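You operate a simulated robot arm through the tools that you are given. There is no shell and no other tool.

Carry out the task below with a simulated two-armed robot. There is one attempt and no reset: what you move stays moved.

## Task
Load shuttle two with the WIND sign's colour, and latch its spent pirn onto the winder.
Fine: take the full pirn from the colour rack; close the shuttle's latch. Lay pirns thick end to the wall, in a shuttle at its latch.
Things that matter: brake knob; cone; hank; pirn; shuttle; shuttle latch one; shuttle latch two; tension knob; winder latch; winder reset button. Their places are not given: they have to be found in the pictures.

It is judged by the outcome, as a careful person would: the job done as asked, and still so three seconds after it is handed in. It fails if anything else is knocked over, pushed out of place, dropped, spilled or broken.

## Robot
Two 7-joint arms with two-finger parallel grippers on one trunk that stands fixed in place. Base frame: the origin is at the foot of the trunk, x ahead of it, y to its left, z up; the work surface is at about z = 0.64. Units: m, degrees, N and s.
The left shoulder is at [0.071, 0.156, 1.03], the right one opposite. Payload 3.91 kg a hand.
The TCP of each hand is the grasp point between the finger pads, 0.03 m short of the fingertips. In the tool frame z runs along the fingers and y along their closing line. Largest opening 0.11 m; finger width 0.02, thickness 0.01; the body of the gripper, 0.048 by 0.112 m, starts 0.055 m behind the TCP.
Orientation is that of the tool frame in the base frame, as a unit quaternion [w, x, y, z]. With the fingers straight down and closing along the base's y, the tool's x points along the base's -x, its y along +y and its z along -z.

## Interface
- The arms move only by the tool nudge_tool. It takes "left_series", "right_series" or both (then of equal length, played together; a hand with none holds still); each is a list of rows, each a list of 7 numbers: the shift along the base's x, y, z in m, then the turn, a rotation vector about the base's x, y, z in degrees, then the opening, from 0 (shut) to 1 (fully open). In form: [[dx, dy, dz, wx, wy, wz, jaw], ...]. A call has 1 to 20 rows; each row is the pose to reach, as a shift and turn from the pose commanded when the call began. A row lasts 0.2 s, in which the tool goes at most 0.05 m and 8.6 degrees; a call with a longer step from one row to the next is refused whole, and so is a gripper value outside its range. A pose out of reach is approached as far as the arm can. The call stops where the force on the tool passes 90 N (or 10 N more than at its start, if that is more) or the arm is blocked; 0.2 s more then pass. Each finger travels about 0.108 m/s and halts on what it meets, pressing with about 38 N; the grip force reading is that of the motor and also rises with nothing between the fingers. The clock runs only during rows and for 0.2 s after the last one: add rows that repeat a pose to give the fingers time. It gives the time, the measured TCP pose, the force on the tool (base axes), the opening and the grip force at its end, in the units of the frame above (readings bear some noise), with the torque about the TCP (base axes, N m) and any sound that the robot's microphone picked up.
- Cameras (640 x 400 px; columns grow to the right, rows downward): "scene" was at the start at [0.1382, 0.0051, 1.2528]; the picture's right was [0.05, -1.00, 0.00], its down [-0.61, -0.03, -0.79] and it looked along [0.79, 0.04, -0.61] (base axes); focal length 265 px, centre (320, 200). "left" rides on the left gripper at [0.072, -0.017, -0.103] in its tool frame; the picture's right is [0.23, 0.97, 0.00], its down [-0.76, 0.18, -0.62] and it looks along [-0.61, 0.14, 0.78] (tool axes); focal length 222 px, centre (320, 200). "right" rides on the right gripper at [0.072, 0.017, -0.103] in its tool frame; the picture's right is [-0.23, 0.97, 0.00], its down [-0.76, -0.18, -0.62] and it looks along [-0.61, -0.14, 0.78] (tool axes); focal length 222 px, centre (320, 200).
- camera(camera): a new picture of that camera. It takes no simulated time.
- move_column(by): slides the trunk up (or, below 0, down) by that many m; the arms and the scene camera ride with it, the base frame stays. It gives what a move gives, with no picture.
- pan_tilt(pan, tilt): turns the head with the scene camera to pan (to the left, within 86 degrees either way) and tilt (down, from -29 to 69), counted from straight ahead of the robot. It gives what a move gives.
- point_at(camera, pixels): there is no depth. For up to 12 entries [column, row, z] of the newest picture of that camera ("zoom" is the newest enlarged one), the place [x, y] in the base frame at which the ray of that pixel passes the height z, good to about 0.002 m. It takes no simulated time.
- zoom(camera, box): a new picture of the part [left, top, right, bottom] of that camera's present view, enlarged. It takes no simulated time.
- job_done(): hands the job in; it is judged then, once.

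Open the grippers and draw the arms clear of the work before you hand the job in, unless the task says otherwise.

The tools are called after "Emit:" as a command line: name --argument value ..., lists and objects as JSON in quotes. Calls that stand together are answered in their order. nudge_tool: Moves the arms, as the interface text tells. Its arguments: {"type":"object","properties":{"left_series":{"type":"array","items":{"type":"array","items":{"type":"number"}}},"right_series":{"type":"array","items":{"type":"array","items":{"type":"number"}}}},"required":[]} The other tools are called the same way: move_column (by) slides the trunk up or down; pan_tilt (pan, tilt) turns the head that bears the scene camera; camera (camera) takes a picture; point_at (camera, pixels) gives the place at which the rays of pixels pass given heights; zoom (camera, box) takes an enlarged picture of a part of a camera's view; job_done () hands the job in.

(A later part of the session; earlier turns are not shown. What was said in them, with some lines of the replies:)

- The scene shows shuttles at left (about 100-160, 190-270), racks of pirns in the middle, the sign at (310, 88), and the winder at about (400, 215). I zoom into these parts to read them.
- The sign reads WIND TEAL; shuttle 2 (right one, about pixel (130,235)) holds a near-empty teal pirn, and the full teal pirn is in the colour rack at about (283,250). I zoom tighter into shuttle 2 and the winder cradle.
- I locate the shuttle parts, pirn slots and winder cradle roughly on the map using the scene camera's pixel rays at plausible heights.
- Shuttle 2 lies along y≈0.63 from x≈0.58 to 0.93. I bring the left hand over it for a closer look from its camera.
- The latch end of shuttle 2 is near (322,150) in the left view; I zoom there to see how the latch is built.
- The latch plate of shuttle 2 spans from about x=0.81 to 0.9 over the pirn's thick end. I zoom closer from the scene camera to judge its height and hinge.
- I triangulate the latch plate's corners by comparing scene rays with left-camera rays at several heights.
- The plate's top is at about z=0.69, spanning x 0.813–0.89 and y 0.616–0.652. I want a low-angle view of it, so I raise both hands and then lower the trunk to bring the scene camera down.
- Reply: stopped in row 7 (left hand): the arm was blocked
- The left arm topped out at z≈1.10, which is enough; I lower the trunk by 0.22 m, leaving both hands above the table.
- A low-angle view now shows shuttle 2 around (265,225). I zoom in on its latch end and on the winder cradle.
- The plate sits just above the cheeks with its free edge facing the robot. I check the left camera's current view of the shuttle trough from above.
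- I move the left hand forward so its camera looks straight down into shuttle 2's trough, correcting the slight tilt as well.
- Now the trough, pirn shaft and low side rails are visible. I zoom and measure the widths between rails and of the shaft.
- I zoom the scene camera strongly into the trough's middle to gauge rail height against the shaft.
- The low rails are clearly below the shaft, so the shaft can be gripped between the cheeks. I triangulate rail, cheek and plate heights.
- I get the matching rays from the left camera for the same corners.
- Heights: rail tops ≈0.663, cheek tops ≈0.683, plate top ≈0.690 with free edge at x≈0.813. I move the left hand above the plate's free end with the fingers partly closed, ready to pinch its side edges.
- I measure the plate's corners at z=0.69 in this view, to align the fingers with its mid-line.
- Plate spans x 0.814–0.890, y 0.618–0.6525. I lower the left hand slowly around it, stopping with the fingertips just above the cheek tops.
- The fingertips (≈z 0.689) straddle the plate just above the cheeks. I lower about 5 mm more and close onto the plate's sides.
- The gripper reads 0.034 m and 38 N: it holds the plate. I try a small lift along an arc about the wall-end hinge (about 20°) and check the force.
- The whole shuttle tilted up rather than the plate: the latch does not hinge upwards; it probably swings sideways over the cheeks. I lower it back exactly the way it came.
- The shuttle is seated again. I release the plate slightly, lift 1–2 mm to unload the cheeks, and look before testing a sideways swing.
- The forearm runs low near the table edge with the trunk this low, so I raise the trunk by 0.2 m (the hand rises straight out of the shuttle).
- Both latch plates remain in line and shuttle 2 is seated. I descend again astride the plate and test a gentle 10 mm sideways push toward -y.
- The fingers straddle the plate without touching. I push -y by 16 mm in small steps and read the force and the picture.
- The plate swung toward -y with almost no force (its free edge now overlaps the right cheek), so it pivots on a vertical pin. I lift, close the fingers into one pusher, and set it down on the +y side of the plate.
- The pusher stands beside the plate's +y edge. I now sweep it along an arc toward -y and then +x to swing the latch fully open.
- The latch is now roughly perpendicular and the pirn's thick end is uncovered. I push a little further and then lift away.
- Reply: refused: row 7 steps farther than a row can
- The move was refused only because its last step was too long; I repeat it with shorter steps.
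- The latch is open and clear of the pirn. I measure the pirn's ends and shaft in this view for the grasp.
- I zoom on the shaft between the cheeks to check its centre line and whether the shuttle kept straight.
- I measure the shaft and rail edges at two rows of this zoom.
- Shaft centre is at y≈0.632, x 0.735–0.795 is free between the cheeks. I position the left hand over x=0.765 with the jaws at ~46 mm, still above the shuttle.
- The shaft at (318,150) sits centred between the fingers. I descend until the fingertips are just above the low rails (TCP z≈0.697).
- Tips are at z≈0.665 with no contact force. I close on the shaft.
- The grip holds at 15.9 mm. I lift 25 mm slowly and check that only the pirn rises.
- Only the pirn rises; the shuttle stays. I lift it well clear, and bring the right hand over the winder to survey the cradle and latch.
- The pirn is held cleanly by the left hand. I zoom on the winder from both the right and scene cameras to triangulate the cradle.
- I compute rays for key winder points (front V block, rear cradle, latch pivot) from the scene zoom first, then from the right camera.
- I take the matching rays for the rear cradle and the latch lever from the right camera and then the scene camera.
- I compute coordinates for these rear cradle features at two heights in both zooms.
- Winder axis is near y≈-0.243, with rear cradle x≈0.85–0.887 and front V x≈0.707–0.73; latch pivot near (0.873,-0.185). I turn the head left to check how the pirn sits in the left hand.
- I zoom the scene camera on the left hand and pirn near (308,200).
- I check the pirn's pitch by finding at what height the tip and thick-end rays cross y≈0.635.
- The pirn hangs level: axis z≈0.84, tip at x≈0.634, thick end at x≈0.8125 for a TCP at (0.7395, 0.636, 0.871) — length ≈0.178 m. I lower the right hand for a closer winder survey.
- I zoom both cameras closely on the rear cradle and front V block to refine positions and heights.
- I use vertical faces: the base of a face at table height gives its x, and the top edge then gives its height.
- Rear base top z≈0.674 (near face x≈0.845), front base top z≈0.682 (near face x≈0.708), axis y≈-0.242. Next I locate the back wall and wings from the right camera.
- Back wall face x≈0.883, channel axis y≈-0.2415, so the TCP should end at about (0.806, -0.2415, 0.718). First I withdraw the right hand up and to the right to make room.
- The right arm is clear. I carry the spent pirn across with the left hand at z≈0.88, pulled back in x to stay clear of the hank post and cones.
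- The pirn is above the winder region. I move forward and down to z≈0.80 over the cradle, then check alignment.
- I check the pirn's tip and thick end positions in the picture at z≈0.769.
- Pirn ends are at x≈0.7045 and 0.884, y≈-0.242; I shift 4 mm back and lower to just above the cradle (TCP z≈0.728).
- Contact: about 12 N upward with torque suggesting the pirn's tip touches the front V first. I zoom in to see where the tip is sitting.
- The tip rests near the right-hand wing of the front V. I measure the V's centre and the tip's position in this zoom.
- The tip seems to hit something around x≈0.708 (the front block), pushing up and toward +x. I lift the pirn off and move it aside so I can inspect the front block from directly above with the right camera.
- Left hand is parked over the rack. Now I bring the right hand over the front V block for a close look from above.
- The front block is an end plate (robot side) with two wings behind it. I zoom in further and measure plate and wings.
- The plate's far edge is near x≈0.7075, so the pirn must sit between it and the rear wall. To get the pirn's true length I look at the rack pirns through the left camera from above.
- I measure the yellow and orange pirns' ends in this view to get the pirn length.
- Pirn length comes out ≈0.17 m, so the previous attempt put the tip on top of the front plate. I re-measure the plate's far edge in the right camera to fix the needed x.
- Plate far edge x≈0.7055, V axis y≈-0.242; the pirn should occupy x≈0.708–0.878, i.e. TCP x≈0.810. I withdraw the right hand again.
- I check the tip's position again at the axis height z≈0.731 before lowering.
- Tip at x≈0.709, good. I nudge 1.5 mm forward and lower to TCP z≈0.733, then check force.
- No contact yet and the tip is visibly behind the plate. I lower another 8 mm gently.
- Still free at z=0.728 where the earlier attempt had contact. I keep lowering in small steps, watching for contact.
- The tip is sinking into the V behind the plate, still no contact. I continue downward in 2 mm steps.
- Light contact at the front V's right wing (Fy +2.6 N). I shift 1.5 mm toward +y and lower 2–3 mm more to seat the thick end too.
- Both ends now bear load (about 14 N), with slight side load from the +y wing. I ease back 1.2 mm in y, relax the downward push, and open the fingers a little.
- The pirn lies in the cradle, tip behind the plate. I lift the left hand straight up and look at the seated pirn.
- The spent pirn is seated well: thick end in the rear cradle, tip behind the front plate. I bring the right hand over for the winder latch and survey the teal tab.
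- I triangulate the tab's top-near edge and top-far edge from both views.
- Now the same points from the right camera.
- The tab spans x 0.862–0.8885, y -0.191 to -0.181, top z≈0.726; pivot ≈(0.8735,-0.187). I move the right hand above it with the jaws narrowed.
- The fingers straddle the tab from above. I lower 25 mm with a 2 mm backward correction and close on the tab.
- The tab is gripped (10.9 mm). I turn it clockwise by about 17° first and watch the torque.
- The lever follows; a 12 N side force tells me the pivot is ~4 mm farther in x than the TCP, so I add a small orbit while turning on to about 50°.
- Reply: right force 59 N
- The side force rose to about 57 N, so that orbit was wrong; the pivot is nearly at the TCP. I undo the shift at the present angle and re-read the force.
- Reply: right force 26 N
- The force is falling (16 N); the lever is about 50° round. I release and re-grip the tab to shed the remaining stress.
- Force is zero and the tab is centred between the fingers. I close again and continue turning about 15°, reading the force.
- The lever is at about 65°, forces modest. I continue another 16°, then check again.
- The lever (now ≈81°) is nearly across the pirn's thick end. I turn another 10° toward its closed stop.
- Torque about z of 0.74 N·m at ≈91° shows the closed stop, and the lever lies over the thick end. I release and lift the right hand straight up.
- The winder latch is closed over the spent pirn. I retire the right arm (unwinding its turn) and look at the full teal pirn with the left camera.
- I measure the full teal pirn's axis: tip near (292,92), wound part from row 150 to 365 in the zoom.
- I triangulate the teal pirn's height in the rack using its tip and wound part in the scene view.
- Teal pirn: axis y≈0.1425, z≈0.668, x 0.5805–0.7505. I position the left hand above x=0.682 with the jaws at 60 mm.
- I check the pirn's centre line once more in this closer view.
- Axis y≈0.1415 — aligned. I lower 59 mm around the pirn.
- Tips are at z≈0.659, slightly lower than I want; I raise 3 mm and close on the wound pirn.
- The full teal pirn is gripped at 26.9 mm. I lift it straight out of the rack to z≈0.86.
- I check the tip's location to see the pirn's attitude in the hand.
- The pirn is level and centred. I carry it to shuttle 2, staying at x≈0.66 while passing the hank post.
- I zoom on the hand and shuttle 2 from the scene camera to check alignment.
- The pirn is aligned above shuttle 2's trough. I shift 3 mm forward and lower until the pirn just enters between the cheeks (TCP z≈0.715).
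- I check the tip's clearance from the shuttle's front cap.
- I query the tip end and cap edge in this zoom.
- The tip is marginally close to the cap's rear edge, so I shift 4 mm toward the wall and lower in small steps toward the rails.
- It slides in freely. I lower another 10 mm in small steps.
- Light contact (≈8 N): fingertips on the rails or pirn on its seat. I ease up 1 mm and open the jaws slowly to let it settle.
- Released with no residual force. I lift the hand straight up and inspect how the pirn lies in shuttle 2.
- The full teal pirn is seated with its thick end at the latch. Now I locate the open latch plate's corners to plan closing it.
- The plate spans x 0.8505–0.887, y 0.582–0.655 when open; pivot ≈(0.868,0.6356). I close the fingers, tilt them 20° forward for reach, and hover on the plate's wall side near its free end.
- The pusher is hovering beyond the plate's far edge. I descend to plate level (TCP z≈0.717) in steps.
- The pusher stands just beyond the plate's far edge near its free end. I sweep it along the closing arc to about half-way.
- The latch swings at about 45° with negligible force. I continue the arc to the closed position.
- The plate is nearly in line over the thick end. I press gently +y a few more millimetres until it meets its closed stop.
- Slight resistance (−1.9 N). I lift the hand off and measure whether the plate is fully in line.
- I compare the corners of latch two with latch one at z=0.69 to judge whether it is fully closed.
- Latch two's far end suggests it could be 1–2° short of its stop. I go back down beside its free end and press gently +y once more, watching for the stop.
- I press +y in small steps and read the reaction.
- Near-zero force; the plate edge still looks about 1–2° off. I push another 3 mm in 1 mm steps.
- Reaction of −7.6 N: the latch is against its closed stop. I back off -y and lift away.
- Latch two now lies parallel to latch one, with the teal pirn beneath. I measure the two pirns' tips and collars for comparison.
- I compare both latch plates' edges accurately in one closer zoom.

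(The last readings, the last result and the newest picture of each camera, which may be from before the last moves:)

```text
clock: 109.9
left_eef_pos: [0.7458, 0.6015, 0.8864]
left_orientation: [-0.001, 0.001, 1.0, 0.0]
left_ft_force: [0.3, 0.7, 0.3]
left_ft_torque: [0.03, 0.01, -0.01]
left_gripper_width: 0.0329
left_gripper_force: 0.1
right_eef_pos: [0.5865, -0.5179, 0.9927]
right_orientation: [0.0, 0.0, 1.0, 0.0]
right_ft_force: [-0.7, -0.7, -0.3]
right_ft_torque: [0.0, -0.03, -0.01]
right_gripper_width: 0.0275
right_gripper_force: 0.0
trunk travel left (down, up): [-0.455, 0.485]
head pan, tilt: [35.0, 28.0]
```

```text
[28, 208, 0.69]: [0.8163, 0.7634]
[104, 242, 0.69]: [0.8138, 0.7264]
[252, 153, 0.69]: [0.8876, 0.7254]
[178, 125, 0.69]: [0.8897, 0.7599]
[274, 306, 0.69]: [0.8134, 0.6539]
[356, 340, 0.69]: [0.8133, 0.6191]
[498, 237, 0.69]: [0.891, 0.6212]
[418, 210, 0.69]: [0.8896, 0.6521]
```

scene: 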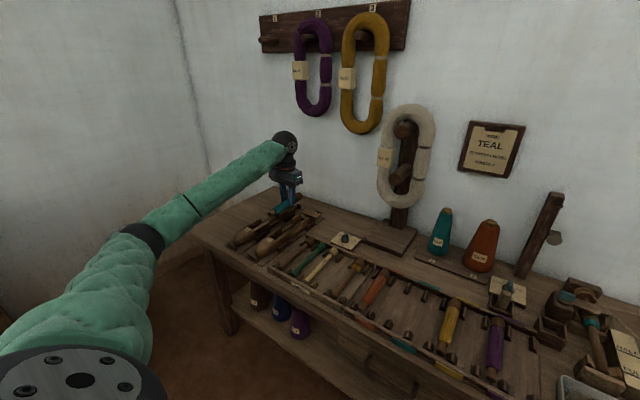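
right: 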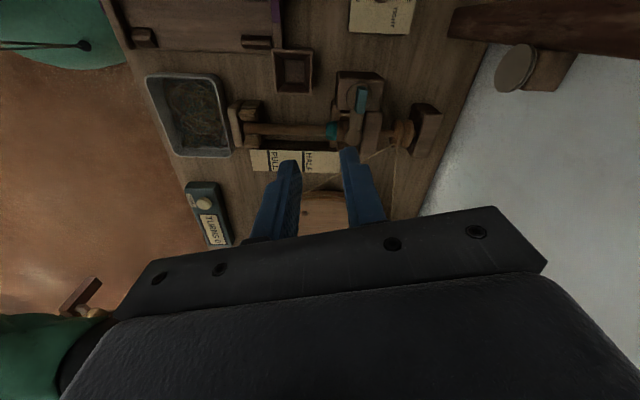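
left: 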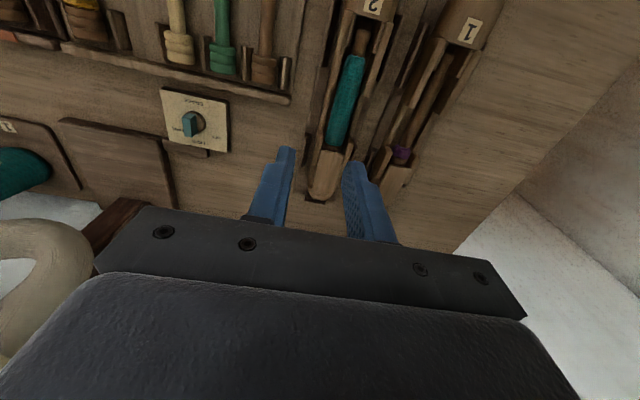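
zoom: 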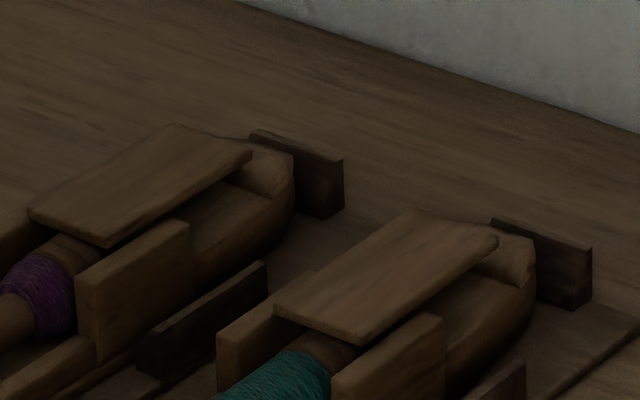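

Both plates measure parallel to the shuttles, so latch two is closed. I draw both arms clear with open grippers and take a final look at the whole bench.

Emit:
nudge_tool --left_series '[[-0.02, 0, 0.03, 0, 0, 0, 0.5], [-0.04, 0, 0.06, 0, 0, 0, 0.7], [-0.06, 0, 0.09, 0, 0, 0, 1], [-0.08, 0, 0.11, 0, 0, 0, 1], [-0.1, 0, 0.12, 0, 0, 0, 1]]' --right_series '[[0, 0, 0, 0, 0, 0, 0.5], [0, 0, 0, 0, 0, 0, 0.7], [0, 0, 0, 0, 0, 0, 1], [0, 0, 0, 0, 0, 0, 1], [0, 0, 0, 0, 0, 0, 1]]'

Emit:
pan_tilt --pan 2.6 --tilt 37.6

Emit:
camera --camera "scene"

Emit:
zoom --camera "scene" --box '[340, 165, 550, 290]'

Emit:
zoom --camera "scene" --box '[30, 170, 240, 290]'

Emit:
zoom --camera "scene" --box '[190, 165, 400, 290]'

```text
clock: 111.1
left_eef_pos: [0.6451, 0.6021, 1.0046]
left_orientation: [0.001, 0.001, 1.0, -0.001]
left_ft_force: [-0.2, -0.2, 0.3]
left_ft_torque: [-0.01, -0.01, -0.03]
left_gripper_width: 0.11
left_gripper_force: 0.0
right_eef_pos: [0.5853, -0.5164, 0.9934]
right_orientation: [0.0, 0.0, 1.0, 0.0]
right_ft_force: [-0.2, -0.6, 0.6]
right_ft_torque: [0.01, -0.01, 0.0]
right_gripper_width: 0.1097
right_gripper_force: 0.1
trunk travel left (down, up): [-0.455, 0.485]
head pan, tilt: [35.0, 28.0]
```

```text
clock: 112.0
left_eef_pos: [0.6449, 0.6027, 1.0044]
left_orientation: [-0.001, -0.001, 1.0, 0.001]
left_ft_force: [0.0, 1.3, 0.2]
left_ft_torque: [0.02, -0.02, 0.05]
left_gripper_width: 0.1101
left_gripper_force: 0.0
right_eef_pos: [0.5862, -0.5164, 0.9925]
right_orientation: [-0.001, 0.0, 1.0, 0.0]
right_ft_force: [0.3, -0.2, -0.4]
right_ft_torque: [0.05, 0.02, 0.0]
right_gripper_width: 0.1102
right_gripper_force: 0.0
trunk travel left (down, up): [-0.455, 0.485]
head pan, tilt: [2.6, 37.6]
```

```text
taken
```

scene: 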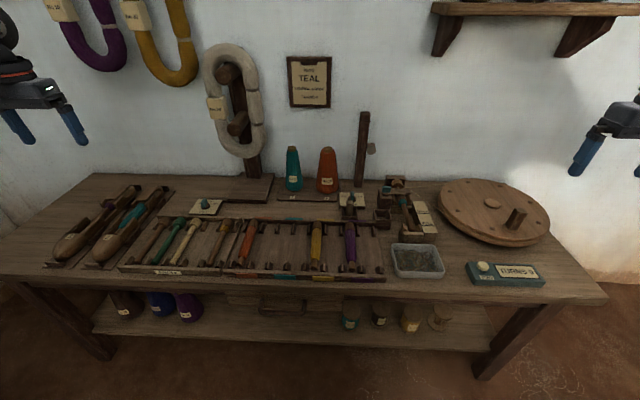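

```text
3.05 times, centred on (445, 228) of scene
```

zoom: 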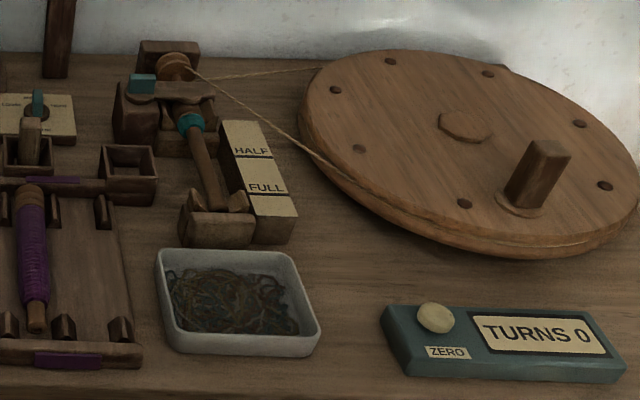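

```text
3.05 times, centred on (135, 230) of scene
```

zoom: 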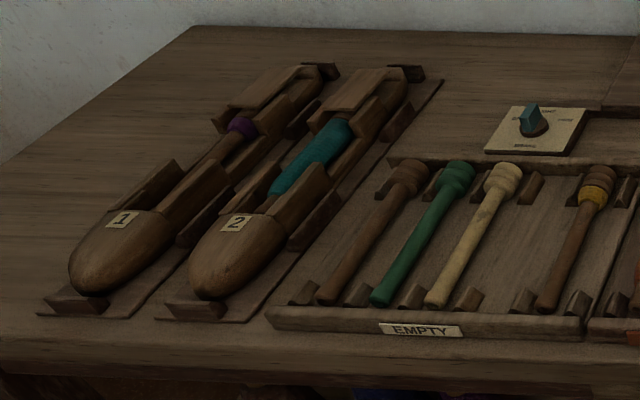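

```text
3.05 times, centred on (295, 228) of scene
```

zoom: 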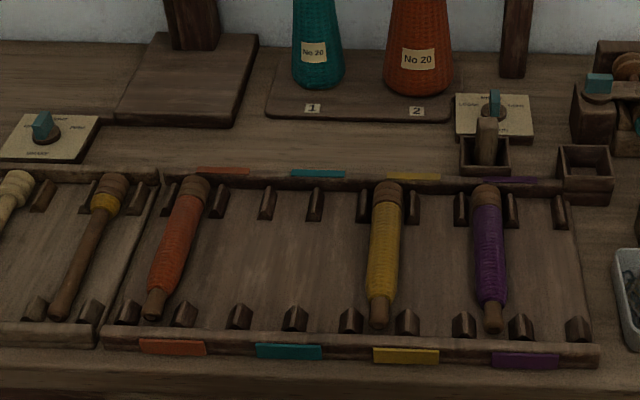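

Everything else looks untouched; I take one last close look at the winder latch before handing in.

Emit:
zoom --camera "scene" --box '[370, 170, 440, 245]'

Emit:
zoom --camera "scene" --box '[80, 180, 180, 270]'

```text
5.33 times, centred on (405, 208) of scene
```

zoom: 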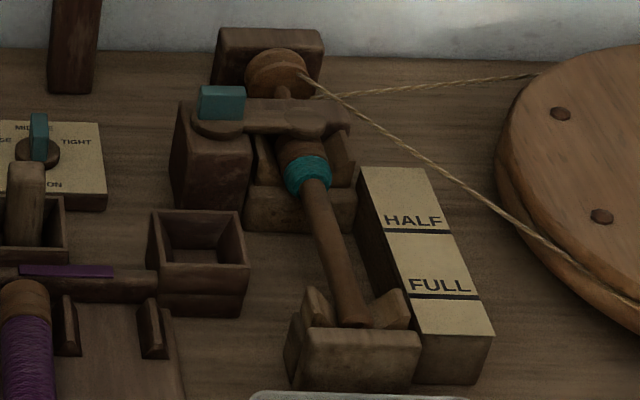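

```text
4.44 times, centred on (130, 225) of scene
```

zoom: 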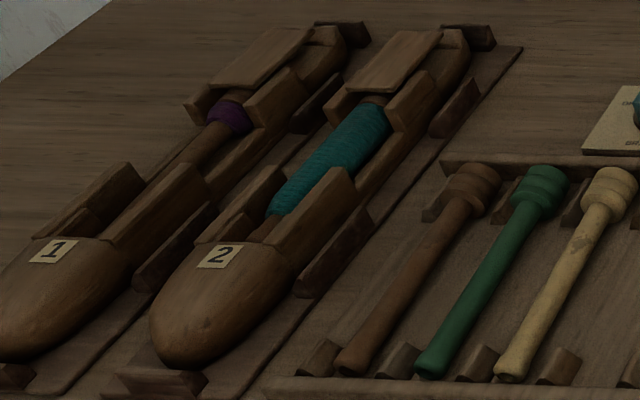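

The spent teal pirn is in the winder with its latch lever across the thick end. Shuttle two holds the full teal pirn under its closed latch, and both arms are clear with open grippers, so I hand the job in.

Emit:
job_done

```text
The job is handed in.
```

I handed in the job with shuttle two loaded with teal and its spent pirn latched onto the winder. The scoring result has not come back to me.

- **Shuttle two:** the WIND sign read TEAL, so I took the full teal pirn from the colour rack. It lies in the shuttle with its thick end to the wall, under the latch. I pressed the latch until it met its stop.
- **Winder:** the spent pirn sits in the winder with its thick end to the wall. The winder latch is turned across it to its stop.
- **Rest of the bench:** in the final pictures nothing else looked knocked or moved. The turns counter still read 0, and both arms were drawn back with the grippers open.

**One slip:** I first tried to open latch two by lifting it, and the wall end of the shuttle rose about 2 cm. I lowered it straight back and it looks seated. The latch turned out to swing sideways.
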